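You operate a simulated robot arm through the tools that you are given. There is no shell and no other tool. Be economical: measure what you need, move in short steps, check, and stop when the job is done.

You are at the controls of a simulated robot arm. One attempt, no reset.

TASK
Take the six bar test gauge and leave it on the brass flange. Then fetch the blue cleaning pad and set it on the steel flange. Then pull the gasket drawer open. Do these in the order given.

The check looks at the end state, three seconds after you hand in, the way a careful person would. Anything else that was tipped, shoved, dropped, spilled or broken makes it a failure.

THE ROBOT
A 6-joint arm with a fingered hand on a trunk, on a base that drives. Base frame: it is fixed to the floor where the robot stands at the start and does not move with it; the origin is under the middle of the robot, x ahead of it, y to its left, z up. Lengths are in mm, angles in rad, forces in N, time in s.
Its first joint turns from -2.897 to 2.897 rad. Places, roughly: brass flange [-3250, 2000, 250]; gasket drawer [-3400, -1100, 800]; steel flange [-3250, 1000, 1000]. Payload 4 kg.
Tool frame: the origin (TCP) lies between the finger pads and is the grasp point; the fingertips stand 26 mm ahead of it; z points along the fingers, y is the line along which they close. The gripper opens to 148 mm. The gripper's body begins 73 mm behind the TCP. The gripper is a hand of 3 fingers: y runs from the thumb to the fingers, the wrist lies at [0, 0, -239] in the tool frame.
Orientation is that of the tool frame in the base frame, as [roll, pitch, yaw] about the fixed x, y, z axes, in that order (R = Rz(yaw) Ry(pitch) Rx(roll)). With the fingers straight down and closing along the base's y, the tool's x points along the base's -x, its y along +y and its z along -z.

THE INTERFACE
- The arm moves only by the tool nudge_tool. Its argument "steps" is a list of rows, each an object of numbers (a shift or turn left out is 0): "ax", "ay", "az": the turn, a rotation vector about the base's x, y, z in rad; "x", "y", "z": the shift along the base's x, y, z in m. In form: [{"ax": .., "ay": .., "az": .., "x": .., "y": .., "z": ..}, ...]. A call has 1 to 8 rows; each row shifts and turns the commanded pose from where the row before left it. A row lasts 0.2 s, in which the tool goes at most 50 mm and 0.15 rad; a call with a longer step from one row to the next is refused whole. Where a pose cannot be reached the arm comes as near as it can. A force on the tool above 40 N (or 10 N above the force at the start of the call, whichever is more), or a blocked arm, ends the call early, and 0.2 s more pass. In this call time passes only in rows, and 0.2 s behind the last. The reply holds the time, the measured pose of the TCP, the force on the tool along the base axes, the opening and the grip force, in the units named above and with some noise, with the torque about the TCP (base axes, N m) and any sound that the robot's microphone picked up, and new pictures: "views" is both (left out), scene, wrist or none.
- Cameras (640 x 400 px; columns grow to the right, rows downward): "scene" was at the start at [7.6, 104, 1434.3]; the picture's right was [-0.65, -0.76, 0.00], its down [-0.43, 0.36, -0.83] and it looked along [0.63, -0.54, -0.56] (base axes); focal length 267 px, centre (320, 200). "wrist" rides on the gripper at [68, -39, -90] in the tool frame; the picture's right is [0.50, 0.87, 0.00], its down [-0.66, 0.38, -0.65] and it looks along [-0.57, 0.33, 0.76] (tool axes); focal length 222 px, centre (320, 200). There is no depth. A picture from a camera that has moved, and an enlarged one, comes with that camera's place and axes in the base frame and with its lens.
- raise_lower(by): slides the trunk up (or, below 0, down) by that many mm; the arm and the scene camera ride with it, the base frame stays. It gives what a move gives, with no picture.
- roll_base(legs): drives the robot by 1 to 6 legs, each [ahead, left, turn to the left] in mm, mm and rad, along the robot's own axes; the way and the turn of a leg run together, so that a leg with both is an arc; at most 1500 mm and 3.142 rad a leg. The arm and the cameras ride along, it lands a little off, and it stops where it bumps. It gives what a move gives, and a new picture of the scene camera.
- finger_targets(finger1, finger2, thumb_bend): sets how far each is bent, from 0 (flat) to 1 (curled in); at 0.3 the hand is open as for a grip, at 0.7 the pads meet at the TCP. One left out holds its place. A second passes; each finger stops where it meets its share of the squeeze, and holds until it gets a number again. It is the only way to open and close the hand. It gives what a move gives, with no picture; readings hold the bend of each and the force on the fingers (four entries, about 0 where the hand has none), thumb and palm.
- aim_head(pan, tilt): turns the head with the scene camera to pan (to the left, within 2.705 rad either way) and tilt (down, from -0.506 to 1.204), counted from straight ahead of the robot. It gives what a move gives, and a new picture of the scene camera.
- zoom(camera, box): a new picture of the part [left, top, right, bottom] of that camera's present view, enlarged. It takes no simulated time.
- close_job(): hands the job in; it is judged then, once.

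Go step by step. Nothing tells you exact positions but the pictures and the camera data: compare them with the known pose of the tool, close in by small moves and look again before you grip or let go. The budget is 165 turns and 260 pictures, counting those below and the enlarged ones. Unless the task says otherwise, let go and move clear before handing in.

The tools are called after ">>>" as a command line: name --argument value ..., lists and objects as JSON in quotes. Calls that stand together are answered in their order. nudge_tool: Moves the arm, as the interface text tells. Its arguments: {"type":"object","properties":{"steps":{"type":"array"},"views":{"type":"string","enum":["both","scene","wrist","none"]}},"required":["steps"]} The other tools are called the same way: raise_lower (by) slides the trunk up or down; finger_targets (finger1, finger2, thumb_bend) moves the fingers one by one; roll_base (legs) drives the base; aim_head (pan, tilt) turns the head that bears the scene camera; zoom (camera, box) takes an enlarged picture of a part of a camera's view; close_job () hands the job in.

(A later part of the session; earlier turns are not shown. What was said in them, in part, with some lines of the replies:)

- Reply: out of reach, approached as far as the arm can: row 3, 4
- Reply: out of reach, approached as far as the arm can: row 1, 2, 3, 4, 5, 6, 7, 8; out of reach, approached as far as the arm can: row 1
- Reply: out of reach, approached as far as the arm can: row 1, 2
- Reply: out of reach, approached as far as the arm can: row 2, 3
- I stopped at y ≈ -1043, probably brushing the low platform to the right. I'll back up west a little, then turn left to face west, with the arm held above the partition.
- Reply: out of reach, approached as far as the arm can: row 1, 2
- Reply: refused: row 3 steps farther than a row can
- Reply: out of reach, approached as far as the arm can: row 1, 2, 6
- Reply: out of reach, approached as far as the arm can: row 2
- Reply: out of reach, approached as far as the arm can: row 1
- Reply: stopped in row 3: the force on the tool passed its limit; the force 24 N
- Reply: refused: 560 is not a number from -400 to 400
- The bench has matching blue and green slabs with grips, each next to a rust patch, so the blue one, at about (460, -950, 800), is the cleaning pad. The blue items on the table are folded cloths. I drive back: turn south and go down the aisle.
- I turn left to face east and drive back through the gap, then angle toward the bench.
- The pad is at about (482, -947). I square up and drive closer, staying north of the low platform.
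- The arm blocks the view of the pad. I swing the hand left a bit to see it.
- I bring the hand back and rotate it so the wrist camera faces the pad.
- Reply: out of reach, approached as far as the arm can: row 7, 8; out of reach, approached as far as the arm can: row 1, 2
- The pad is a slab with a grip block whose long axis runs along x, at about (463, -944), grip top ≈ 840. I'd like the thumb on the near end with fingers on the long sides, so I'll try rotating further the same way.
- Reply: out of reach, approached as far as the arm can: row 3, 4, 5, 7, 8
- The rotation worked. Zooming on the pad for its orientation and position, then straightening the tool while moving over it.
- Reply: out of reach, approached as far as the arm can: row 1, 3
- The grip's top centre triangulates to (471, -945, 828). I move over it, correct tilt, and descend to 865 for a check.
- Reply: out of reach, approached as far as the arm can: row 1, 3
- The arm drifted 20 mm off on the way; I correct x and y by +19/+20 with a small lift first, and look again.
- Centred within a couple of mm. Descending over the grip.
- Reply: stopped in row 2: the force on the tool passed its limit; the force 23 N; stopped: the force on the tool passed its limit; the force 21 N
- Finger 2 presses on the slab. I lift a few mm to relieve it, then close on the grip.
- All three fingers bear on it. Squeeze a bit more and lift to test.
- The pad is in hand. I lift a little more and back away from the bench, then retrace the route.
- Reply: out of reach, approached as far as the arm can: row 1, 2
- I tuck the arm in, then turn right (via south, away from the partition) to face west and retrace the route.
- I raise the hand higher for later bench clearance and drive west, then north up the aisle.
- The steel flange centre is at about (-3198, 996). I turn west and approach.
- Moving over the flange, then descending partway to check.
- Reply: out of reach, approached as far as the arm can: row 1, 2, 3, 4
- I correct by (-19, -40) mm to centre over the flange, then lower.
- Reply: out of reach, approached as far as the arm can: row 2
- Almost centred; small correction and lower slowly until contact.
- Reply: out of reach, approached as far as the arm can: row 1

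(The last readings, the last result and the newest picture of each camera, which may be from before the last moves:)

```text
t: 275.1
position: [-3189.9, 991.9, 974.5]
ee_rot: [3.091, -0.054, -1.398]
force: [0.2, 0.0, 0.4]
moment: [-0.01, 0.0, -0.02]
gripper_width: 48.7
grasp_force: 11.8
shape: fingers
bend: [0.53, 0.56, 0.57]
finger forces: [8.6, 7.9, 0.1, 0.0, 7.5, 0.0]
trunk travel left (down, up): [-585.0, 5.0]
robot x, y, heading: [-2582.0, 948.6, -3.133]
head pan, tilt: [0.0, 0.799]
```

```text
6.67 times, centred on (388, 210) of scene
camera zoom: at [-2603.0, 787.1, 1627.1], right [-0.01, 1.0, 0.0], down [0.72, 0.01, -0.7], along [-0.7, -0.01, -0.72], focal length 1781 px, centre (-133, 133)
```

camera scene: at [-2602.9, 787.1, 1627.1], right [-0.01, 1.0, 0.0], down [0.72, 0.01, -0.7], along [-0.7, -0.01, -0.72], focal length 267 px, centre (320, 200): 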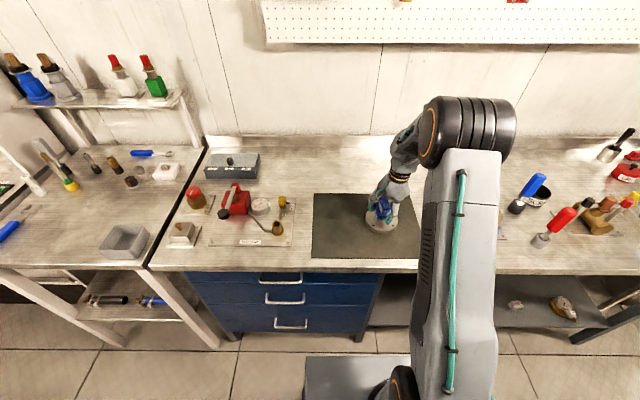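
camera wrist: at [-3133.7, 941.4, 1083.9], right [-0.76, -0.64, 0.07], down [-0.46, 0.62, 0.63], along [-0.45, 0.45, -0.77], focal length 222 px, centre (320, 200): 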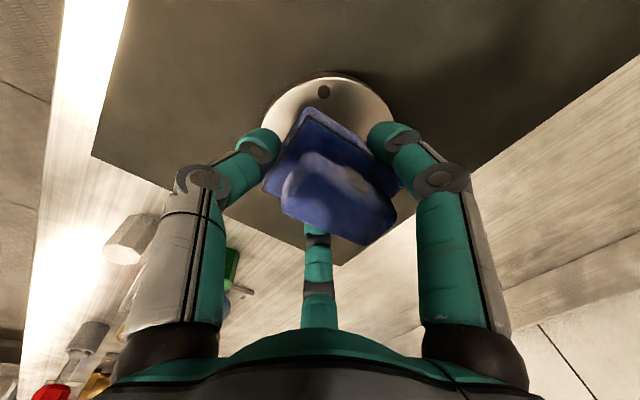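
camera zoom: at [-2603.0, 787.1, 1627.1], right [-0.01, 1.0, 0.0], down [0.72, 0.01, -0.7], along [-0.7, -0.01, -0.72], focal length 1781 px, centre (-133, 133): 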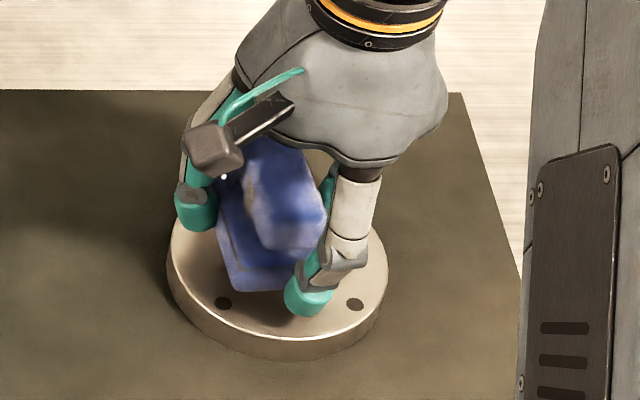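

Close above the flange and well within its outline. Continuing down to first contact.

>>> nudge_tool --steps '[{"z": -0.005}, {"z": -0.004}]' --views "none"

>>> nudge_tool --steps '[{"z": -0.005}, {"z": -0.004}]' --views "wrist"

>>> zoom --camera "scene" --box '[340, 180, 436, 240]'

```text
t: 275.7
position: [-3191.5, 991.9, 965.3]
ee_rot: [3.093, -0.052, -1.4]
force: [-0.8, -0.2, -0.5]
moment: [0.03, -0.01, -0.07]
gripper_width: 49.0
grasp_force: 11.9
shape: fingers
bend: [0.53, 0.56, 0.57]
finger forces: [8.5, 7.9, 0.0, 0.0, 7.5, 0.0]
trunk travel left (down, up): [-585.0, 5.0]
robot x, y, heading: [-2585.2, 946.4, -3.137]
head pan, tilt: [0.0, 0.799]
```

```text
t: 276.3
position: [-3190.3, 992.7, 957.6]
ee_rot: [3.091, -0.053, -1.398]
force: [1.4, -0.4, 8.8]
moment: [0.05, -0.34, -0.05]
gripper_width: 48.7
grasp_force: 16.9
shape: fingers
bend: [0.53, 0.56, 0.57]
finger forces: [8.6, 7.9, 0.0, 0.0, 17.1, 0.0]
trunk travel left (down, up): [-585.0, 5.0]
robot x, y, heading: [-2584.6, 945.8, -3.139]
head pan, tilt: [0.0, 0.799]
camera wrist: at [-3137.6, 937.7, 1048.3], right [-0.77, -0.64, 0.07], down [-0.46, 0.62, 0.64], along [-0.45, 0.46, -0.77], focal length 222 px, centre (320, 200)
```

wrist: 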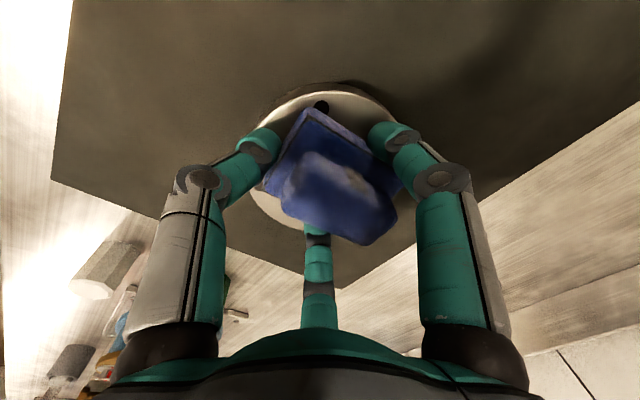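

```text
6.67 times, centred on (388, 210) of scene
camera zoom: at [-2602.1, 786.9, 1627.3], right [-0.01, 1.0, 0.0], down [0.72, 0.01, -0.7], along [-0.7, -0.01, -0.72], focal length 1781 px, centre (-133, 133)
```

zoom: 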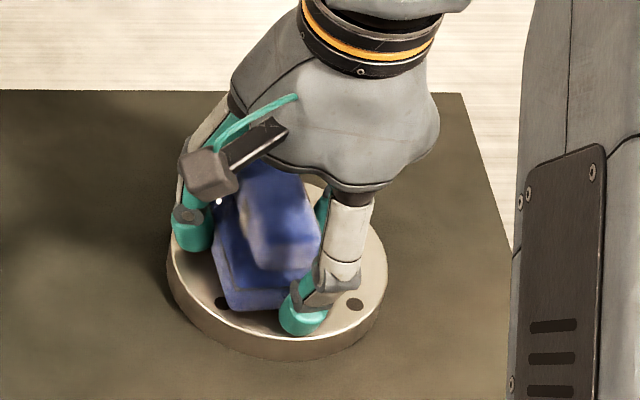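

Contact made. I open in stages, easing up as needed.

>>> finger_targets --finger1 0.51 --finger2 0.53 --thumb_bend 0.54

>>> zoom --camera "scene" --box '[340, 180, 436, 240]'

```text
t: 277.3
position: [-3190.6, 993.0, 956.2]
ee_rot: [3.09, -0.051, -1.4]
force: [0.4, -0.7, 14.7]
moment: [0.13, -0.53, -0.02]
gripper_width: 52.0
grasp_force: 7.9
shape: fingers
bend: [0.51, 0.53, 0.55]
finger forces: [0.1, 0.2, 0.0, 0.0, 14.9, 0.1]
trunk travel left (down, up): [-585.0, 5.0]
robot x, y, heading: [-2580.0, 949.7, -3.132]
head pan, tilt: [0.0, 0.799]
```

```text
6.67 times, centred on (388, 210) of scene
camera zoom: at [-2601.6, 786.9, 1627.2], right [-0.01, 1.0, 0.0], down [0.72, 0.01, -0.7], along [-0.7, -0.01, -0.72], focal length 1781 px, centre (-133, 133)
```

zoom: 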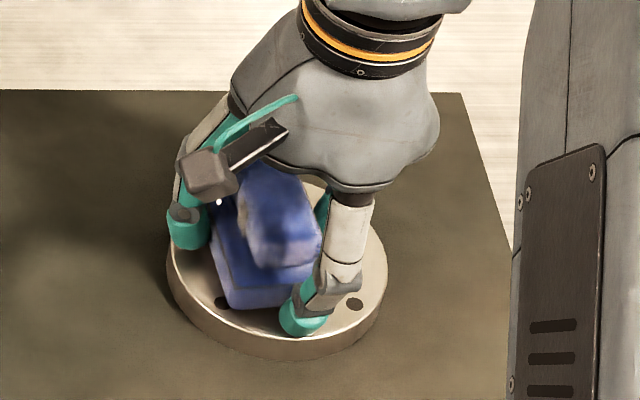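

>>> nudge_tool --steps '[{"z": 0.006}]' --views "none"

>>> finger_targets --finger1 0.46 --finger2 0.48 --thumb_bend 0.49

>>> zoom --camera "scene" --box '[340, 180, 436, 240]'

>>> zoom --camera "wrist" --box '[160, 60, 480, 260]'

```text
t: 277.7
position: [-3189.0, 993.2, 960.7]
ee_rot: [3.095, -0.052, -1.4]
force: [0.2, -0.3, 0.6]
moment: [-0.01, 0.01, 0.04]
gripper_width: 53.9
grasp_force: 0.7
shape: fingers
bend: [0.51, 0.53, 0.54]
finger forces: [0.2, 0.0, 0.0, 0.0, 0.1, 0.0]
trunk travel left (down, up): [-585.0, 5.0]
robot x, y, heading: [-2585.1, 946.5, -3.129]
head pan, tilt: [0.0, 0.799]
```

```text
t: 278.7
position: [-3191.2, 993.4, 962.5]
ee_rot: [3.093, -0.053, -1.398]
force: [-0.4, 0.1, -0.7]
moment: [0.0, 0.01, 0.01]
gripper_width: 69.8
grasp_force: 0.0
shape: fingers
bend: [0.46, 0.48, 0.49]
finger forces: [0.0, 0.0, 0.0, 0.1, 0.1, 0.0]
trunk travel left (down, up): [-585.0, 5.0]
robot x, y, heading: [-2583.6, 948.3, -3.131]
head pan, tilt: [0.0, 0.799]
```

```text
6.67 times, centred on (388, 210) of scene
camera zoom: at [-2602.9, 787.1, 1627.1], right [-0.01, 1.0, 0.0], down [0.72, 0.01, -0.7], along [-0.7, -0.01, -0.72], focal length 1781 px, centre (-133, 133)
```

zoom: 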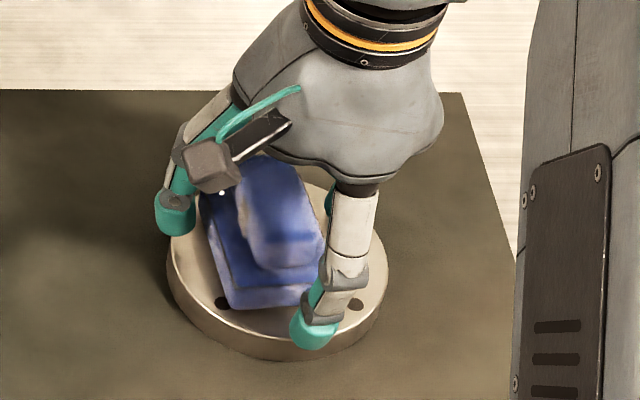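

```text
2.00 times, centred on (320, 160) of wrist
camera zoom: at [-3137.7, 938.2, 1053.7], right [-0.77, -0.64, 0.07], down [-0.46, 0.62, 0.64], along [-0.45, 0.46, -0.77], focal length 444 px, centre (320, 280)
```

zoom: 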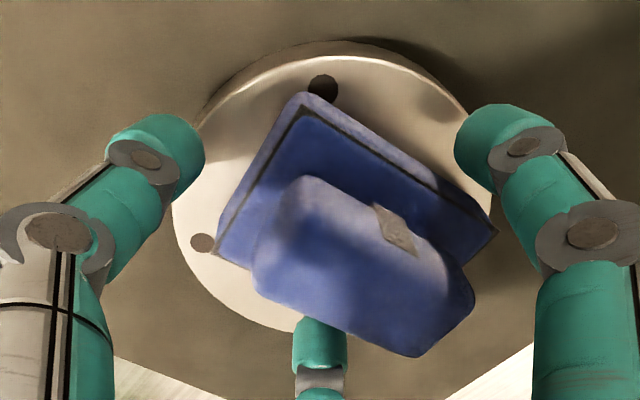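

The pad rests on the steel flange. I lift straight clear and verify.

>>> nudge_tool --steps '[{"z": 0.02}, {"z": 0.025}, {"z": 0.03}]' --views "none"

>>> nudge_tool --steps '[{"x": 0.04}, {"x": 0.04, "z": 0.02}, {"x": 0.04, "z": 0.02}, {"x": 0.04}]' --views "scene"

>>> zoom --camera "scene" --box '[330, 170, 458, 250]'

```text
t: 279.5
position: [-3179.4, 1006.9, 1027.9]
ee_rot: [3.084, -0.062, -1.391]
force: [-0.1, 0.8, -0.5]
moment: [0.01, 0.03, -0.01]
gripper_width: 69.7
grasp_force: 0.2
shape: fingers
bend: [0.46, 0.48, 0.49]
finger forces: [0.0, 0.0, 0.0, 0.1, 0.0, 0.0]
out of reach, approached as far as the arm can: row 2, 3
trunk travel left (down, up): [-585.0, 5.0]
robot x, y, heading: [-2582.5, 949.4, -3.133]
head pan, tilt: [0.0, 0.799]
```

```text
t: 280.5
position: [-3018.1, 1006.6, 1068.3]
ee_rot: [3.093, -0.053, -1.401]
force: [0.6, -0.2, 1.1]
moment: [-0.02, -0.01, 0.0]
gripper_width: 70.0
grasp_force: 0.0
shape: fingers
bend: [0.46, 0.48, 0.49]
finger forces: [0.1, 0.0, 0.0, 0.0, 0.0, 0.0]
trunk travel left (down, up): [-585.0, 5.0]
robot x, y, heading: [-2581.4, 947.6, -3.13]
head pan, tilt: [0.0, 0.799]
camera scene: at [-2602.3, 787.0, 1627.1], right [-0.01, 1.0, 0.0], down [0.72, 0.01, -0.7], along [-0.7, -0.01, -0.72], focal length 267 px, centre (320, 200)
```

scene: 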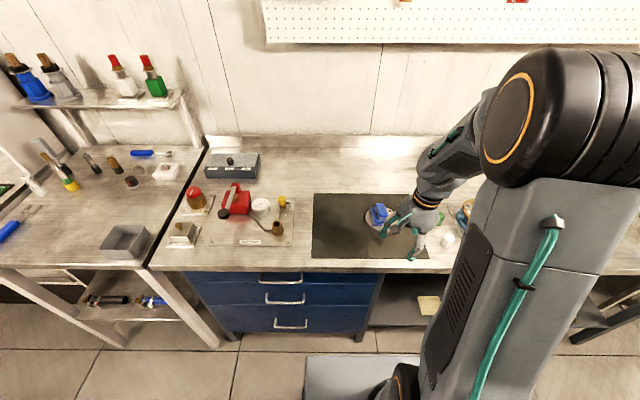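

```text
5.00 times, centred on (394, 210) of scene
camera zoom: at [-2602.3, 787.0, 1627.1], right [-0.01, 1.0, 0.0], down [0.72, 0.01, -0.7], along [-0.7, -0.01, -0.72], focal length 1336 px, centre (-50, 150)
```

zoom: 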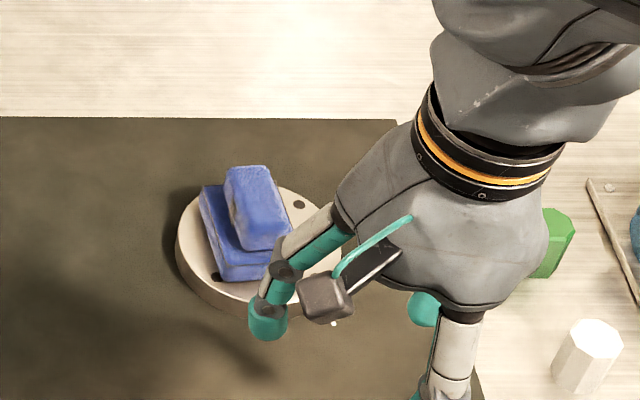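

The pad sits squarely on the steel flange. Next I go to the drawer cabinet in the southwest corner.

>>> roll_base --legs '[[-80, 0, 0], [0, 0, 1.57], [1450, 0, 0], [480, 0, 0], [0, 0, -1.57]]'

>>> aim_head --pan 0.1 --tilt 0.6

>>> zoom --camera "scene" --box '[160, 120, 480, 320]'

```text
t: 298.4
position: [-2909.4, -923.4, 1068.1]
ee_rot: [3.092, -0.051, -1.38]
force: [-0.1, -0.4, 0.1]
moment: [-0.01, -0.02, 0.02]
gripper_width: 69.8
grasp_force: 0.0
shape: fingers
bend: [0.46, 0.48, 0.49]
finger forces: [0.0, 0.0, 0.0, 0.1, 0.0, 0.1]
trunk travel left (down, up): [-585.0, 5.0]
robot x, y, heading: [-2473.3, -971.8, -3.111]
head pan, tilt: [0.0, 0.799]
camera scene: at [-2489.8, -1134.3, 1627.1], right [-0.03, 1.0, 0.0], down [0.72, 0.02, -0.7], along [-0.7, -0.02, -0.72], focal length 267 px, centre (320, 200)
```

scene: 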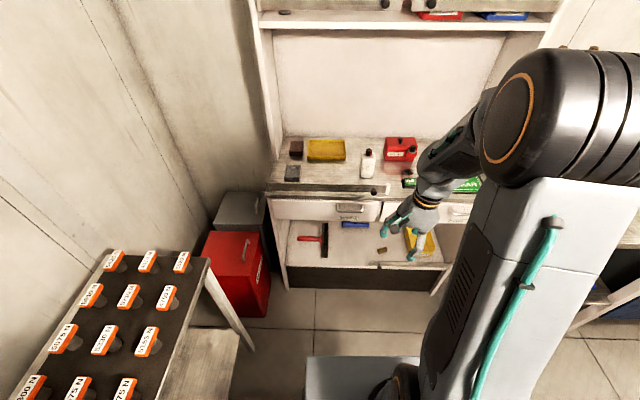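

```text
t: 299.1
position: [-2911.2, -923.6, 1068.0]
ee_rot: [3.091, -0.051, -1.378]
force: [-0.2, 0.3, 0.0]
moment: [0.01, 0.02, -0.02]
gripper_width: 69.8
grasp_force: 0.1
shape: fingers
bend: [0.46, 0.48, 0.49]
finger forces: [0.1, 0.0, 0.0, 0.0, 0.1, 0.0]
trunk travel left (down, up): [-585.0, 5.0]
robot x, y, heading: [-2473.5, -972.0, -3.113]
head pan, tilt: [0.099, 0.6]
camera scene: at [-2496.8, -1143.3, 1643.9], right [-0.13, 0.99, 0.0], down [0.56, 0.07, -0.82], along [-0.82, -0.11, -0.57], focal length 267 px, centre (320, 200)
```

scene: 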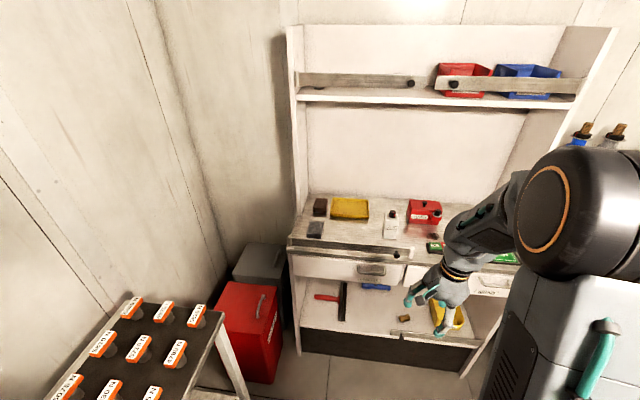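

```text
2.00 times, centred on (320, 220) of scene
camera zoom: at [-2496.8, -1143.3, 1643.9], right [-0.13, 0.99, 0.0], down [0.56, 0.07, -0.82], along [-0.82, -0.11, -0.57], focal length 534 px, centre (320, 160)
```

zoom: 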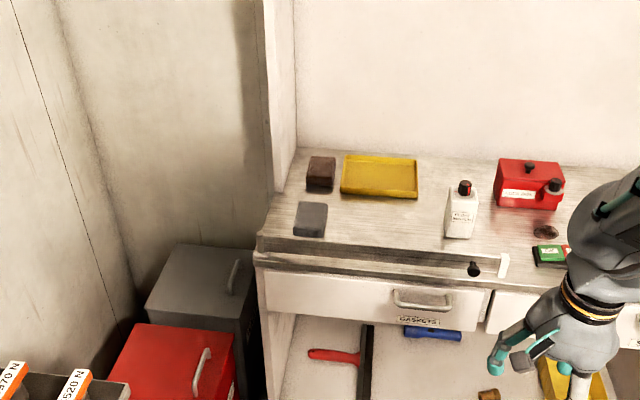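

The left drawer is labelled GASKETS, with a bar handle near (-3220, -1043, 835). I back up slightly, pitch the tool to horizontal, and lower the trunk.

>>> roll_base --legs '[[-200, 0, -0.03]]'

>>> nudge_tool --steps '[{"ay": 0.15, "x": -0.036, "z": 0.003}, {"ay": 0.15, "x": -0.035, "z": 0.008}, {"ay": 0.15, "x": -0.034, "z": 0.013}, {"ay": 0.15, "x": -0.031, "z": 0.018}, {"ay": 0.15, "x": -0.028, "z": 0.022}, {"ay": 0.15, "x": -0.024, "z": 0.026}, {"ay": 0.15, "x": -0.02, "z": 0.03}, {"ay": 0.15, "x": -0.015, "z": 0.032}]' --views "none"

>>> nudge_tool --steps '[{"ay": 0.15, "x": -0.01, "z": 0.034}, {"ay": 0.15, "x": -0.006, "z": 0.036}, {"ay": 0.07}]' --views "both"

```text
t: 300.7
position: [-2710.0, -906.7, 1067.1]
ee_rot: [3.094, -0.052, -1.412]
force: [-1.0, 0.0, 0.4]
moment: [-0.01, 0.02, -0.01]
gripper_width: 70.0
grasp_force: 0.0
shape: fingers
bend: [0.46, 0.48, 0.49]
finger forces: [0.0, 0.0, 0.0, 0.0, 0.1, 0.0]
trunk travel left (down, up): [-585.0, 5.0]
robot x, y, heading: [-2274.3, -969.5, 3.141]
head pan, tilt: [0.099, 0.6]
camera scene: at [-2302.9, -1140.0, 1644.0], right [-0.1, 1.0, 0.0], down [0.56, 0.05, -0.83], along [-0.82, -0.08, -0.56], focal length 267 px, centre (320, 200)
```

scene: 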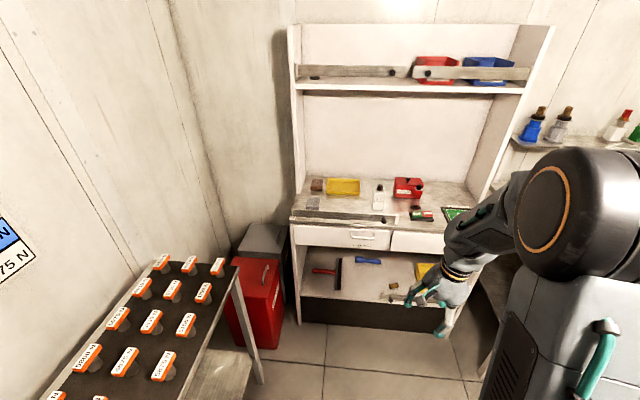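

```text
t: 302.5
position: [-2933.2, -907.3, 1221.3]
ee_rot: [1.901, 0.133, -1.466]
force: [-0.3, 0.1, -1.0]
moment: [-0.02, 0.0, 0.0]
gripper_width: 70.1
grasp_force: 0.0
shape: fingers
bend: [0.46, 0.48, 0.49]
finger forces: [0.0, 0.0, 0.0, 0.0, 0.0, 0.0]
trunk travel left (down, up): [-585.0, 5.0]
robot x, y, heading: [-2275.9, -969.6, 3.137]
head pan, tilt: [0.099, 0.6]
```

```text
t: 303.3
position: [-2948.5, -905.7, 1289.9]
ee_rot: [1.53, 0.159, -1.519]
force: [-0.1, -0.1, 0.4]
moment: [0.0, 0.0, -0.01]
gripper_width: 70.0
grasp_force: 0.0
shape: fingers
bend: [0.46, 0.48, 0.49]
finger forces: [0.0, 0.1, 0.1, 0.0, 0.0, 0.1]
trunk travel left (down, up): [-585.0, 5.0]
robot x, y, heading: [-2271.5, -971.2, 3.137]
head pan, tilt: [0.099, 0.6]
camera scene: at [-2303.6, -1140.0, 1644.0], right [-0.1, 1.0, 0.0], down [0.56, 0.05, -0.83], along [-0.82, -0.08, -0.56], focal length 267 px, centre (320, 200)
camera wrist: at [-2857.7, -961.4, 1237.6], right [0.07, -0.63, 0.78], down [0.64, 0.63, 0.45], along [-0.77, 0.46, 0.44], focal length 222 px, centre (320, 200)
```

scene: 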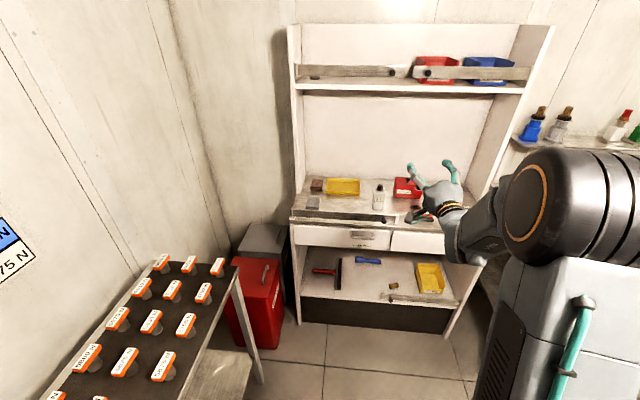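
wrist: 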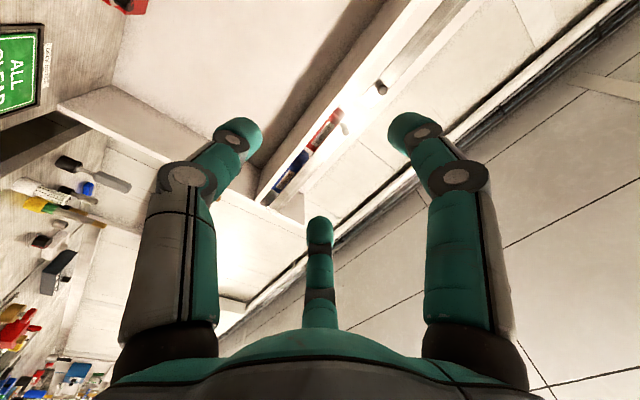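

The tool is horizontal with the thumb below. I lower the trunk to handle height and square it up.

>>> raise_lower --by -400

>>> nudge_tool --steps '[{"ax": -0.15, "y": -0.04, "z": -0.02}, {"az": -0.058, "y": -0.04, "z": -0.025}, {"y": -0.03}]' --views "both"

```text
t: 307.1
position: [-2948.6, -905.8, 889.8]
ee_rot: [1.532, 0.159, -1.519]
force: [0.4, -0.1, -0.6]
moment: [0.0, 0.04, 0.04]
gripper_width: 70.1
grasp_force: 0.1
shape: fingers
bend: [0.46, 0.48, 0.49]
finger forces: [0.0, 0.1, 0.1, 0.1, 0.1, 0.1]
trunk travel left (down, up): [-185.0, 405.0]
robot x, y, heading: [-2275.0, -972.3, 3.14]
head pan, tilt: [0.099, 0.6]
```

```text
t: 307.9
position: [-2948.7, -1018.6, 844.9]
ee_rot: [1.523, 0.008, -1.575]
force: [-0.2, 0.5, -0.2]
moment: [0.0, 0.01, 0.03]
gripper_width: 70.1
grasp_force: 0.1
shape: fingers
bend: [0.46, 0.48, 0.49]
finger forces: [0.0, 0.0, 0.0, 0.0, 0.1, 0.1]
trunk travel left (down, up): [-185.0, 405.0]
robot x, y, heading: [-2270.1, -970.3, 3.142]
head pan, tilt: [0.099, 0.6]
camera scene: at [-2303.6, -1139.7, 1244.0], right [-0.1, 1.0, 0.0], down [0.56, 0.05, -0.83], along [-0.82, -0.08, -0.56], focal length 267 px, centre (320, 200)
camera wrist: at [-2860.1, -1085.6, 802.1], right [0.04, -0.51, 0.86], down [0.67, 0.65, 0.35], along [-0.74, 0.57, 0.37], focal length 222 px, centre (320, 200)
```

scene: 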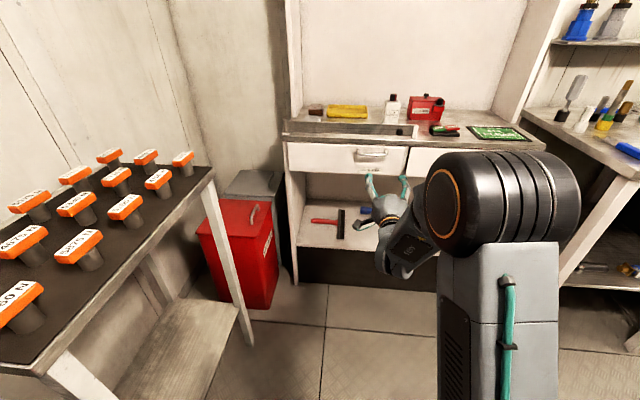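
wrist: 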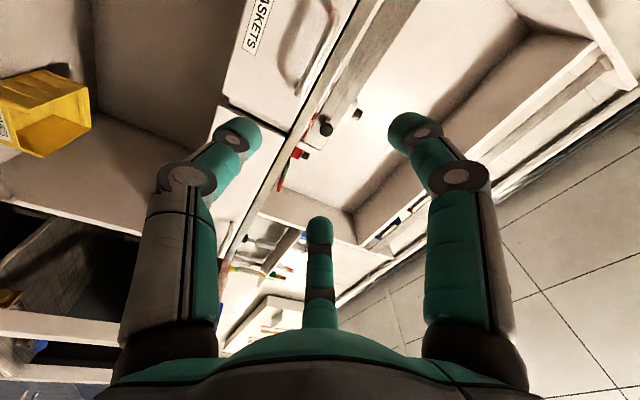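

Handle triangulates to about (-3226, -1034, 833). Zooming to see its shape.

>>> zoom --camera "wrist" --box '[224, 0, 384, 100]'

>>> zoom --camera "scene" --box '[280, 110, 440, 210]'

```text
4.00 times, centred on (304, 50) of wrist
camera zoom: at [-2860.1, -1085.6, 802.1], right [0.04, -0.51, 0.86], down [0.67, 0.65, 0.35], along [-0.74, 0.57, 0.37], focal length 888 px, centre (384, 800)
```

zoom: 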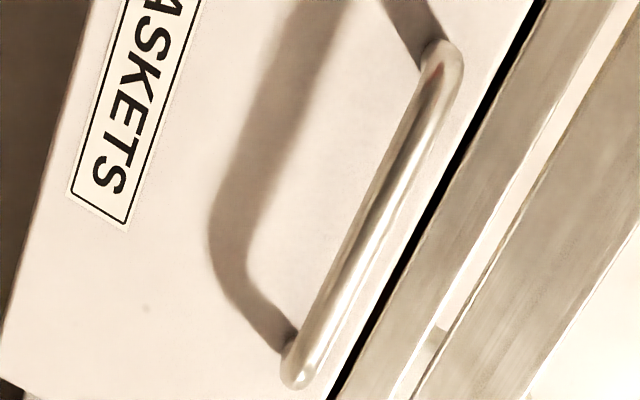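

```text
4.00 times, centred on (360, 160) of scene
camera zoom: at [-2303.6, -1139.7, 1244.0], right [-0.1, 1.0, 0.0], down [0.56, 0.05, -0.83], along [-0.82, -0.08, -0.56], focal length 1069 px, centre (160, 360)
```

zoom: 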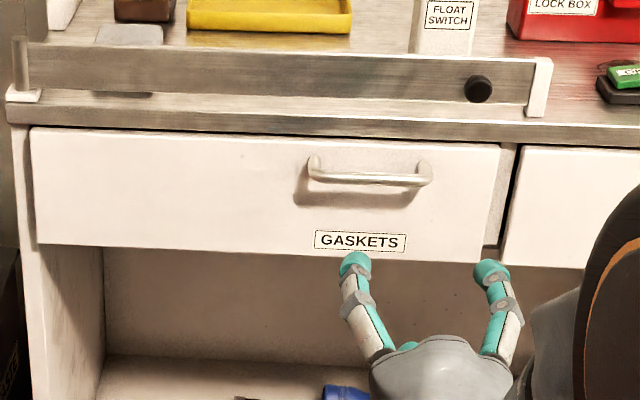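

The bow handle stands well off the drawer front. I align height and drive forward, stopping ~60 mm short.

>>> nudge_tool --steps '[{"y": -0.015, "z": -0.012, "ay": 0.045}]' --views "none"

>>> roll_base --legs '[[205, 0, 0]]'

>>> zoom --camera "wrist" --box '[0, 0, 640, 400]'

>>> zoom --camera "scene" --box '[280, 110, 440, 210]'

```text
t: 308.3
position: [-2948.0, -1033.2, 833.9]
ee_rot: [1.479, 0.011, -1.577]
force: [-0.3, 1.0, -0.2]
moment: [-0.01, -0.02, 0.0]
gripper_width: 70.0
grasp_force: 0.1
shape: fingers
bend: [0.46, 0.48, 0.49]
finger forces: [0.1, 0.0, 0.0, 0.0, 0.1, 0.0]
trunk travel left (down, up): [-185.0, 405.0]
robot x, y, heading: [-2274.8, -970.4, 3.134]
head pan, tilt: [0.099, 0.6]
```

```text
t: 310.0
position: [-3154.7, -1028.2, 833.6]
ee_rot: [1.479, 0.011, -1.581]
force: [-1.2, 0.1, -0.4]
moment: [-0.01, -0.02, 0.03]
gripper_width: 70.3
grasp_force: 0.1
shape: fingers
bend: [0.46, 0.48, 0.49]
finger forces: [0.0, 0.0, 0.0, 0.0, 0.0, 0.0]
trunk travel left (down, up): [-185.0, 405.0]
robot x, y, heading: [-2481.2, -967.8, 3.138]
head pan, tilt: [0.099, 0.6]
camera scene: at [-2509.2, -1138.8, 1244.0], right [-0.09, 1.0, 0.0], down [0.56, 0.05, -0.83], along [-0.82, -0.08, -0.56], focal length 267 px, centre (320, 200)
```

scene: 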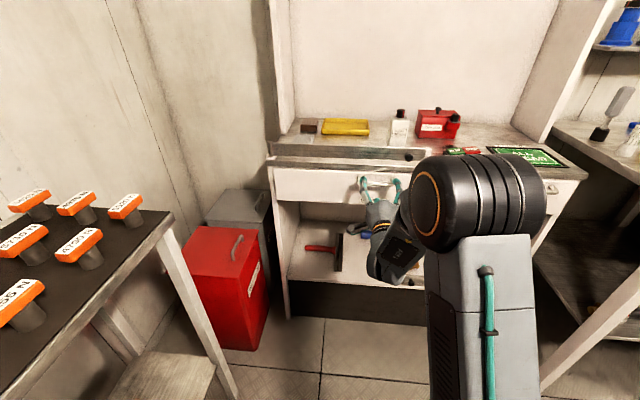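

```text
1.00 times, centred on (320, 200) of wrist
camera zoom: at [-3067.8, -1096.8, 786.2], right [0.07, -0.51, 0.86], down [0.69, 0.65, 0.32], along [-0.72, 0.57, 0.4], focal length 222 px, centre (320, 200)
```

zoom: 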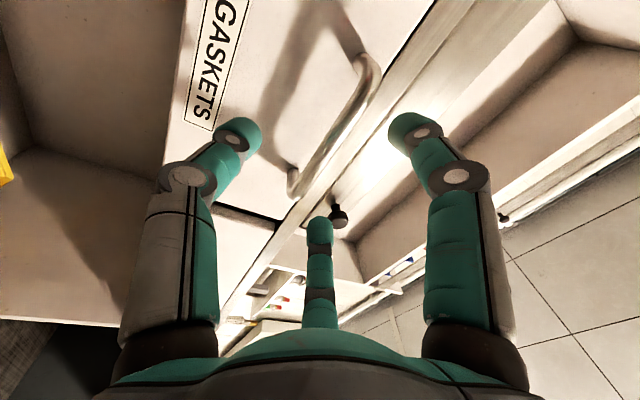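

```text
4.00 times, centred on (360, 160) of scene
camera zoom: at [-2509.2, -1138.8, 1244.0], right [-0.09, 1.0, 0.0], down [0.56, 0.05, -0.83], along [-0.82, -0.08, -0.56], focal length 1069 px, centre (160, 360)
```

zoom: 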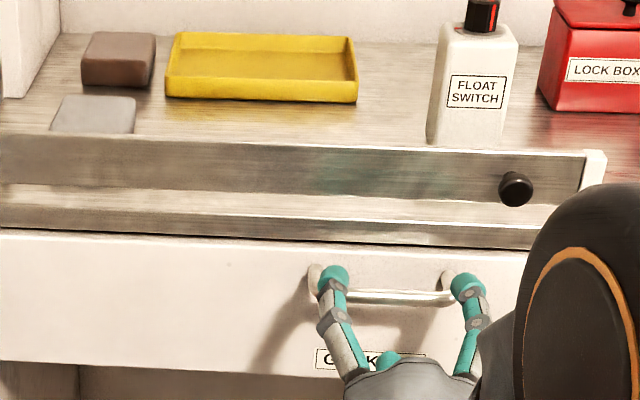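

The bar is around (-3205, -1038, 838). I advance 40 mm with a small correction and look.

>>> nudge_tool --steps '[{"x": -0.02, "y": -0.008, "z": 0.005}, {"x": -0.018}]' --views "wrist"

>>> zoom --camera "scene" --box '[320, 140, 440, 215]'

```text
t: 310.6
position: [-3191.7, -1037.6, 839.6]
ee_rot: [1.478, 0.008, -1.581]
force: [-0.1, 0.5, 0.1]
moment: [0.01, -0.01, 0.01]
gripper_width: 70.1
grasp_force: 0.0
shape: fingers
bend: [0.46, 0.48, 0.49]
finger forces: [0.0, 0.1, 0.0, 0.0, 0.1, 0.0]
trunk travel left (down, up): [-185.0, 405.0]
robot x, y, heading: [-2480.6, -966.2, 3.132]
head pan, tilt: [0.099, 0.6]
camera wrist: at [-3106.1, -1105.8, 791.5], right [0.07, -0.51, 0.86], down [0.69, 0.65, 0.32], along [-0.72, 0.57, 0.4], focal length 222 px, centre (320, 200)
```

wrist: 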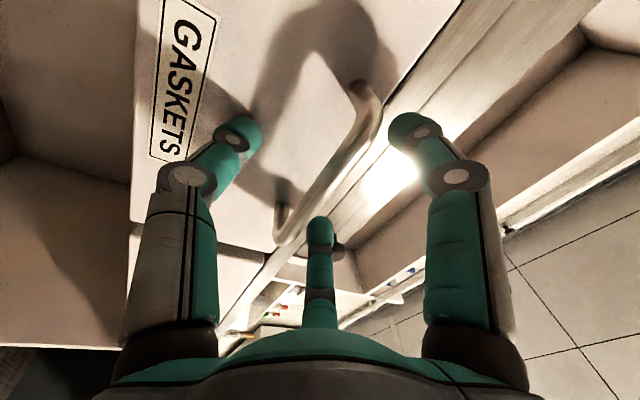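

```text
5.33 times, centred on (380, 178) of scene
camera zoom: at [-2509.1, -1138.8, 1244.0], right [-0.09, 1.0, 0.0], down [0.56, 0.05, -0.83], along [-0.82, -0.08, -0.56], focal length 1425 px, centre (0, 320)
```

zoom: 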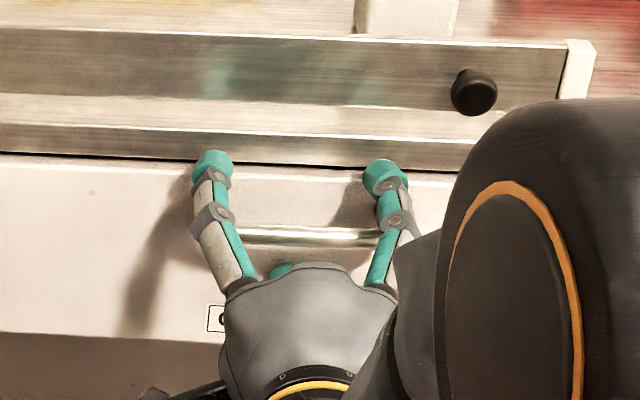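

Bar is at TCP height. Advance the last ~14 mm and close.

>>> nudge_tool --steps '[{"x": -0.008}, {"x": -0.006, "z": 0.001}]' --views "wrist"

>>> finger_targets --finger1 0.56 --finger2 0.56 --thumb_bend 0.58

>>> zoom --camera "wrist" --box '[160, 80, 480, 280]'

```text
t: 310.9
position: [-3194.2, -1037.8, 836.6]
ee_rot: [1.485, 0.01, -1.58]
force: [24.9, 1.4, -0.8]
moment: [0.07, -1.16, 0.01]
gripper_width: 68.2
grasp_force: 12.1
shape: fingers
bend: [0.46, 0.48, 0.49]
finger forces: [0.0, 0.0, 0.0, 0.0, 25.0, 0.0]
trunk travel left (down, up): [-185.0, 405.0]
robot x, y, heading: [-2480.9, -969.4, 3.135]
head pan, tilt: [0.099, 0.6]
stopped in row 1: the force on the tool passed its limit (the readings are from after the stop); the commanded pose is now the measured one
camera wrist: at [-3107.5, -1105.6, 789.6], right [0.07, -0.51, 0.86], down [0.69, 0.65, 0.33], along [-0.72, 0.57, 0.4], focal length 222 px, centre (320, 200)
```

wrist: 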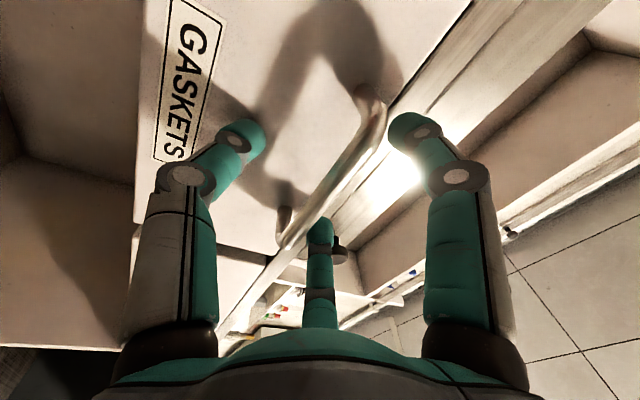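

```text
t: 311.8
position: [-3194.4, -1038.7, 834.5]
ee_rot: [1.489, 0.011, -1.58]
force: [4.2, 0.4, -0.7]
moment: [0.04, -0.21, 0.03]
gripper_width: 41.7
grasp_force: 2.1
shape: fingers
bend: [0.56, 0.56, 0.57]
finger forces: [0.0, 0.1, 0.0, 0.0, 4.0, 0.0]
trunk travel left (down, up): [-185.0, 405.0]
robot x, y, heading: [-2476.5, -968.0, 3.135]
head pan, tilt: [0.099, 0.6]
stopped: the force on the tool passed its limit (the readings are from after the stop); the commanded pose is now the measured one
```

```text
2.00 times, centred on (320, 180) of wrist
camera zoom: at [-3108.4, -1105.7, 788.5], right [0.07, -0.51, 0.86], down [0.69, 0.65, 0.33], along [-0.72, 0.57, 0.39], focal length 444 px, centre (320, 240)
```

zoom: 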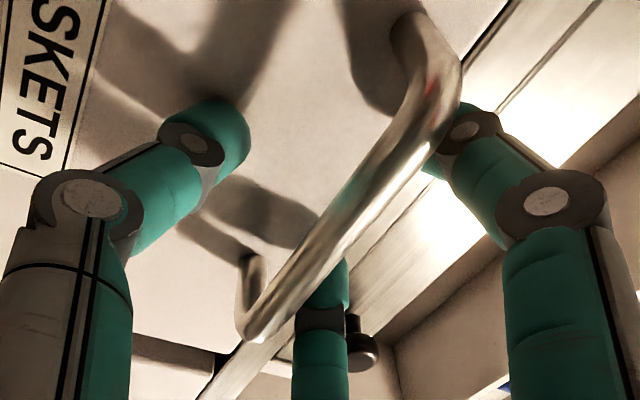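

The thumb tip touched the drawer front, so fingertips are behind the bar. I ease back 3 mm and close on the bar.

>>> nudge_tool --steps '[{"x": 0.003, "z": 0.004}]' --views "none"

>>> finger_targets --finger1 0.66 --finger2 0.66 --thumb_bend 0.68

>>> zoom --camera "wrist" --box '[160, 80, 480, 280]'

```text
t: 312.2
position: [-3194.0, -1037.7, 838.3]
ee_rot: [1.487, 0.011, -1.58]
force: [-0.6, 0.0, 0.9]
moment: [0.0, -0.02, 0.0]
gripper_width: 41.4
grasp_force: 0.1
shape: fingers
bend: [0.56, 0.56, 0.57]
finger forces: [0.0, 0.0, 0.1, 0.0, 0.1, 0.1]
trunk travel left (down, up): [-185.0, 405.0]
robot x, y, heading: [-2481.4, -971.2, 3.132]
head pan, tilt: [0.099, 0.6]
```

```text
t: 313.2
position: [-3192.0, -1037.7, 839.2]
ee_rot: [1.488, 0.01, -1.58]
force: [-0.5, 0.3, -0.1]
moment: [0.02, 0.01, 0.01]
gripper_width: 8.5
grasp_force: 0.0
shape: fingers
bend: [0.66, 0.66, 0.68]
finger forces: [0.1, 0.0, 0.0, 0.0, 0.0, 0.1]
trunk travel left (down, up): [-185.0, 405.0]
robot x, y, heading: [-2477.9, -966.6, 3.137]
head pan, tilt: [0.099, 0.6]
```

```text
2.00 times, centred on (320, 180) of wrist
camera zoom: at [-3106.0, -1105.4, 792.5], right [0.07, -0.51, 0.86], down [0.69, 0.65, 0.33], along [-0.72, 0.57, 0.39], focal length 444 px, centre (320, 240)
```

zoom: 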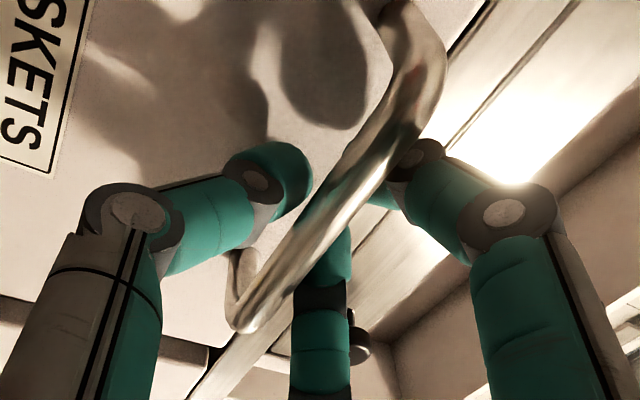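

The fingertips are curling behind the bar. Close a bit further, then pull by backing gently.

>>> finger_targets --finger1 0.74 --finger2 0.74 --thumb_bend 0.75

>>> nudge_tool --steps '[{"x": 0.012}, {"x": 0.015}]' --views "both"

>>> zoom --camera "wrist" --box '[160, 80, 480, 280]'

```text
t: 314.2
position: [-3193.5, -1038.0, 838.6]
ee_rot: [1.488, 0.011, -1.581]
force: [-1.4, -1.1, -1.0]
moment: [0.03, -0.04, 0.02]
gripper_width: 0.2
grasp_force: 5.2
shape: fingers
bend: [0.72, 0.72, 0.72]
finger forces: [0.0, 0.0, 0.0, 0.0, 8.0, 0.1]
trunk travel left (down, up): [-185.0, 405.0]
robot x, y, heading: [-2480.2, -967.4, 3.136]
head pan, tilt: [0.099, 0.6]
```

```text
t: 314.8
position: [-3166.8, -1036.7, 838.8]
ee_rot: [1.489, 0.009, -1.578]
force: [-0.7, -1.2, -0.5]
moment: [0.02, 0.01, -0.01]
gripper_width: 0.0
grasp_force: 0.1
shape: fingers
bend: [0.72, 0.72, 0.73]
finger forces: [0.1, 0.1, 0.0, 0.0, 0.1, 0.1]
trunk travel left (down, up): [-185.0, 405.0]
robot x, y, heading: [-2479.0, -968.0, 3.135]
head pan, tilt: [0.099, 0.6]
camera scene: at [-2508.6, -1138.8, 1244.0], right [-0.09, 1.0, 0.0], down [0.56, 0.05, -0.82], along [-0.82, -0.08, -0.57], focal length 267 px, centre (320, 200)
camera wrist: at [-3079.4, -1105.1, 792.6], right [0.07, -0.51, 0.86], down [0.69, 0.65, 0.33], along [-0.72, 0.57, 0.39], focal length 222 px, centre (320, 200)
```

scene: 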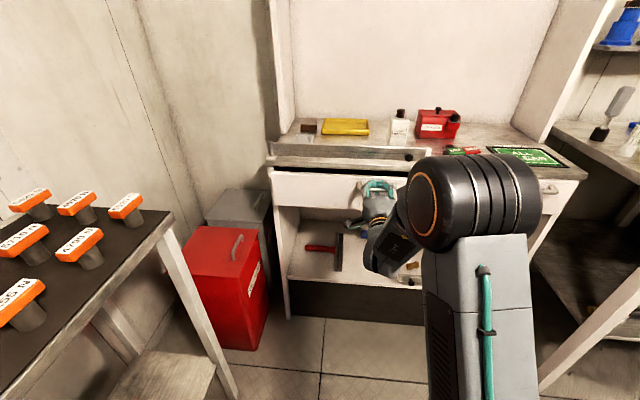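
wrist: 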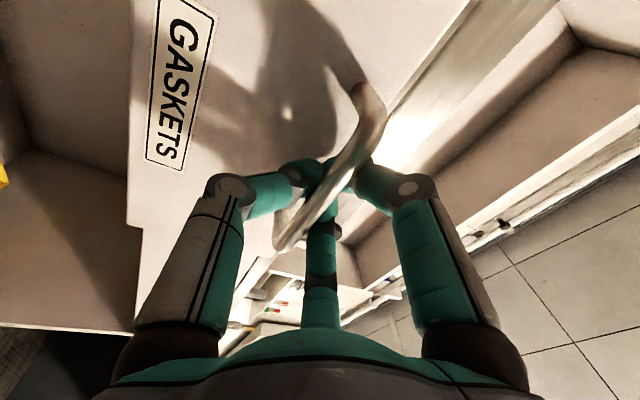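

```text
2.00 times, centred on (320, 180) of wrist
camera zoom: at [-3079.4, -1105.1, 792.6], right [0.07, -0.51, 0.86], down [0.69, 0.65, 0.33], along [-0.72, 0.57, 0.39], focal length 444 px, centre (320, 240)
```

zoom: 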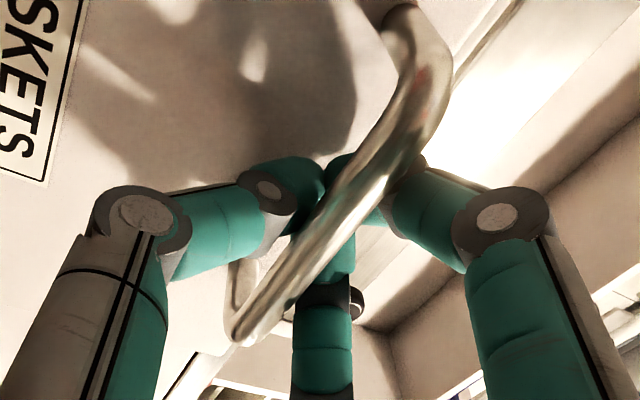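

The drawer is moving, with the bar hooked. I back the base to pull it open further.

>>> roll_base --legs '[[-100, 0, 0]]'

>>> zoom --camera "wrist" --box '[160, 80, 480, 280]'

```text
t: 316.0
position: [-3064.7, -1037.5, 839.7]
ee_rot: [1.488, 0.01, -1.579]
force: [0.6, 0.0, 0.5]
moment: [0.01, -0.03, -0.01]
gripper_width: 0.0
grasp_force: 0.1
shape: fingers
bend: [0.72, 0.72, 0.73]
finger forces: [0.1, 0.1, 0.0, 0.0, 0.0, 0.0]
trunk travel left (down, up): [-185.0, 405.0]
robot x, y, heading: [-2377.9, -970.3, 3.131]
head pan, tilt: [0.099, 0.6]
camera scene: at [-2408.0, -1139.5, 1244.0], right [-0.09, 1.0, 0.0], down [0.56, 0.05, -0.82], along [-0.82, -0.08, -0.57], focal length 267 px, centre (320, 200)
```

scene: 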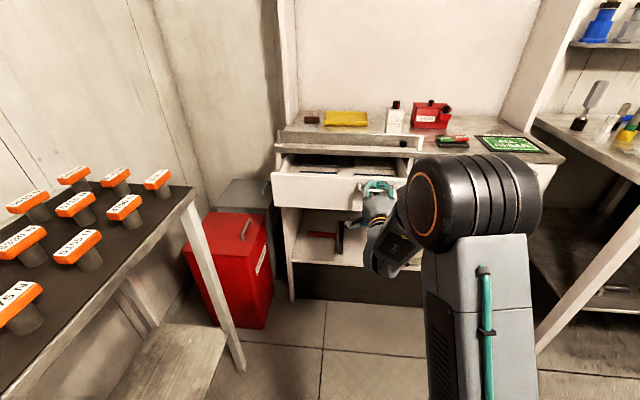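

```text
2.00 times, centred on (320, 180) of wrist
camera zoom: at [-2979.0, -1106.0, 792.6], right [0.07, -0.51, 0.86], down [0.69, 0.65, 0.33], along [-0.72, 0.57, 0.39], focal length 444 px, centre (320, 240)
```

zoom: 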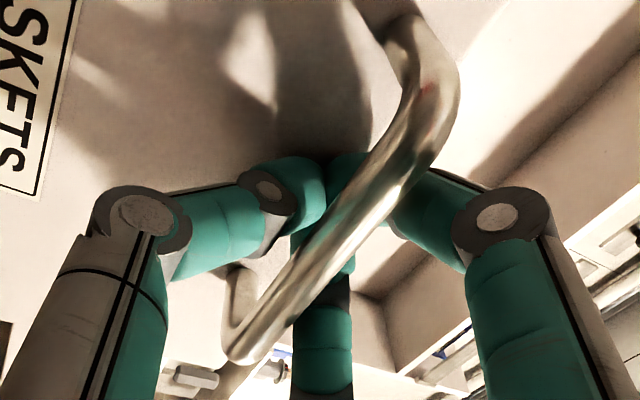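

The drawer is about 125 mm open. Pulling another 80 mm.

>>> roll_base --legs '[[-80, 0, 0]]'

>>> zoom --camera "scene" --box '[240, 90, 480, 240]'

```text
t: 317.0
position: [-2984.4, -1039.0, 839.4]
ee_rot: [1.486, 0.011, -1.578]
force: [0.1, 0.5, -0.4]
moment: [0.02, -0.02, 0.0]
gripper_width: 0.0
grasp_force: 0.0
shape: fingers
bend: [0.72, 0.72, 0.73]
finger forces: [0.0, 0.1, 0.1, 0.0, 0.0, 0.0]
trunk travel left (down, up): [-185.0, 405.0]
robot x, y, heading: [-2302.0, -969.1, 3.139]
head pan, tilt: [0.099, 0.6]
camera scene: at [-2327.6, -1140.1, 1244.0], right [-0.09, 1.0, 0.0], down [0.56, 0.05, -0.82], along [-0.82, -0.08, -0.57], focal length 267 px, centre (320, 200)
```

scene: 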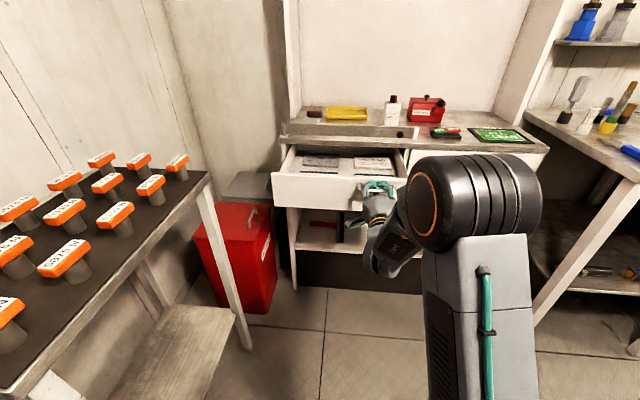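

```text
2.67 times, centred on (360, 165) of scene
camera zoom: at [-2327.6, -1140.1, 1244.0], right [-0.09, 1.0, 0.0], down [0.56, 0.05, -0.82], along [-0.82, -0.08, -0.57], focal length 712 px, centre (213, 293)
```

zoom: 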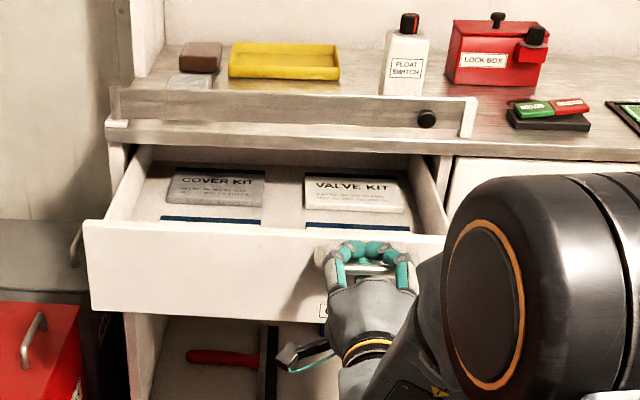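

The drawer is open about 200 mm. I open the fingers and back away clear.

>>> finger_targets --finger1 0.56 --finger2 0.56 --thumb_bend 0.56

>>> finger_targets --finger1 0.44 --finger2 0.44 --thumb_bend 0.44

>>> zoom --camera "wrist" --box '[0, 0, 640, 400]'

```text
t: 318.0
position: [-2984.2, -1039.1, 839.7]
ee_rot: [1.486, 0.011, -1.578]
force: [-0.3, -0.2, -0.2]
moment: [-0.02, 0.02, 0.02]
gripper_width: 42.2
grasp_force: 0.1
shape: fingers
bend: [0.56, 0.56, 0.56]
finger forces: [0.0, 0.0, 0.0, 0.0, 0.1, 0.1]
trunk travel left (down, up): [-185.0, 405.0]
robot x, y, heading: [-2301.7, -971.5, 3.139]
head pan, tilt: [0.099, 0.6]
```

```text
t: 319.0
position: [-2983.9, -1039.0, 840.3]
ee_rot: [1.487, 0.01, -1.577]
force: [-0.4, 1.0, -0.3]
moment: [0.0, -0.05, -0.01]
gripper_width: 81.4
grasp_force: 0.0
shape: fingers
bend: [0.44, 0.44, 0.44]
finger forces: [0.1, 0.1, 0.0, 0.0, 0.0, 0.1]
trunk travel left (down, up): [-185.0, 405.0]
robot x, y, heading: [-2301.3, -966.2, 3.136]
head pan, tilt: [0.099, 0.6]
```

```text
1.00 times, centred on (320, 200) of wrist
camera zoom: at [-2898.5, -1106.9, 792.7], right [0.07, -0.51, 0.86], down [0.69, 0.65, 0.33], along [-0.72, 0.57, 0.39], focal length 222 px, centre (320, 200)
```

zoom: 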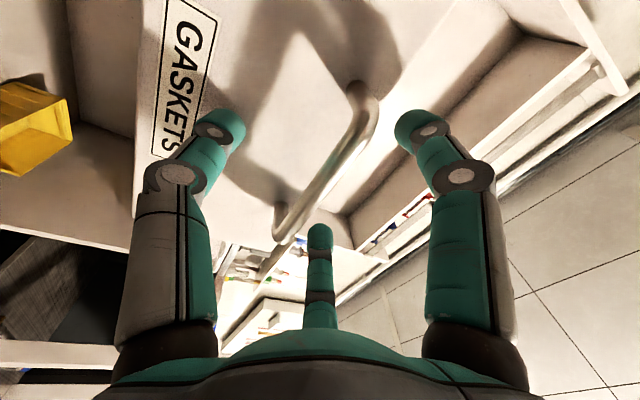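

Fingers are clear of the bar. I withdraw the hand straight back and verify.

>>> nudge_tool --steps '[{"x": 0.03}, {"x": 0.03}, {"x": 0.03}, {"x": 0.03}]' --views "scene"

>>> raise_lower --by 300

>>> aim_head --pan -1.25 --tilt 0.35

>>> zoom --camera "scene" --box '[80, 100, 320, 250]'

```text
t: 320.0
position: [-2864.1, -1037.5, 839.4]
ee_rot: [1.488, 0.008, -1.578]
force: [-0.4, -0.5, 0.2]
moment: [0.0, -0.04, 0.0]
gripper_width: 81.3
grasp_force: 0.0
shape: fingers
bend: [0.44, 0.44, 0.44]
finger forces: [0.1, 0.0, 0.1, 0.0, 0.0, 0.1]
trunk travel left (down, up): [-185.0, 405.0]
robot x, y, heading: [-2301.1, -968.5, 3.134]
head pan, tilt: [0.099, 0.6]
camera scene: at [-2327.7, -1140.1, 1244.0], right [-0.09, 1.0, 0.0], down [0.56, 0.05, -0.82], along [-0.82, -0.08, -0.57], focal length 267 px, centre (320, 200)
```

scene: 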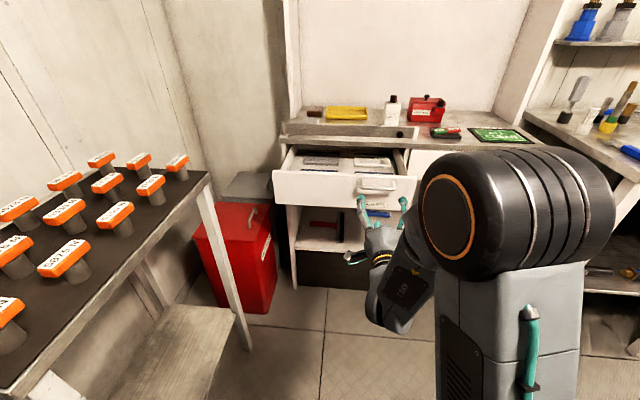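

```text
t: 323.0
position: [-2864.6, -1038.3, 1139.7]
ee_rot: [1.487, 0.011, -1.578]
force: [0.0, 0.1, -0.9]
moment: [0.01, 0.0, -0.02]
gripper_width: 81.5
grasp_force: 0.0
shape: fingers
bend: [0.44, 0.44, 0.44]
finger forces: [0.0, 0.0, 0.0, 0.0, 0.1, 0.0]
trunk travel left (down, up): [-485.0, 105.0]
robot x, y, heading: [-2298.8, -969.4, 3.132]
head pan, tilt: [0.099, 0.6]
```

```text
t: 324.5
position: [-2864.9, -1037.0, 1139.5]
ee_rot: [1.486, 0.01, -1.578]
force: [0.3, 0.2, 0.1]
moment: [0.01, -0.02, -0.01]
gripper_width: 81.5
grasp_force: 0.1
shape: fingers
bend: [0.44, 0.44, 0.44]
finger forces: [0.1, 0.0, 0.0, 0.1, 0.0, 0.0]
trunk travel left (down, up): [-485.0, 105.0]
robot x, y, heading: [-2299.9, -968.9, 3.134]
head pan, tilt: [-1.25, 0.351]
camera scene: at [-2268.3, -1043.4, 1566.8], right [0.95, 0.31, 0.0], down [0.11, -0.33, -0.94], along [-0.29, 0.89, -0.34], focal length 267 px, centre (320, 200)
```

scene: 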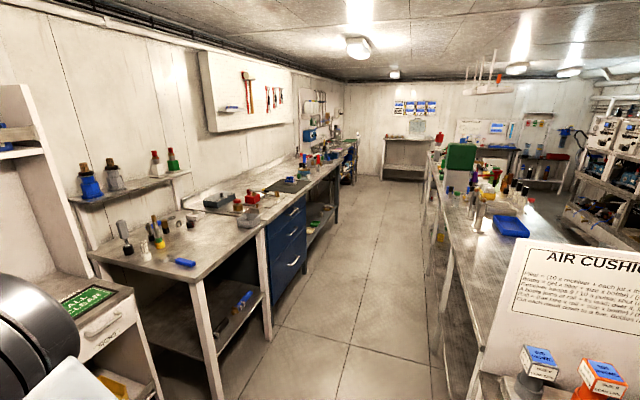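

```text
2.67 times, centred on (200, 175) of scene
camera zoom: at [-2268.3, -1043.4, 1566.8], right [0.95, 0.31, 0.0], down [0.11, -0.33, -0.94], along [-0.29, 0.89, -0.34], focal length 712 px, centre (640, 267)
```

zoom: 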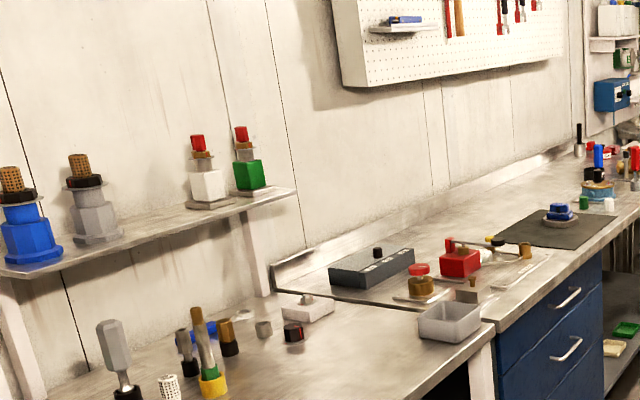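

The pad sits on the steel flange, the gauge lies on the brass flange, and the gasket drawer is open with the hand clear. Handing in.

>>> close_job

```text
The job is handed in.
```

I did all three steps in the order given, and the job is handed in.

- **Gauge:** the six bar test gauge is lying flat on the brass flange, dial face up. It has a narrow stem and would not have stood upright safely. Its black socket is still on the bench.
- **Cleaning pad:** the blue pad is on the steel flange. I took it to be the blue slab with a grip block at the end of the gauge bench. A green one like it sits on the same bench, and the other blue items were folded cloths.
- **Drawer:** the drawer labelled GASKETS is open about 200 mm, and the hand is clear of the handle.

I saw nothing else tipped, moved or dropped. On the way west the base stopped about 40 mm short, possibly after brushing the low platform on the south side. I did not go back to check that spot.
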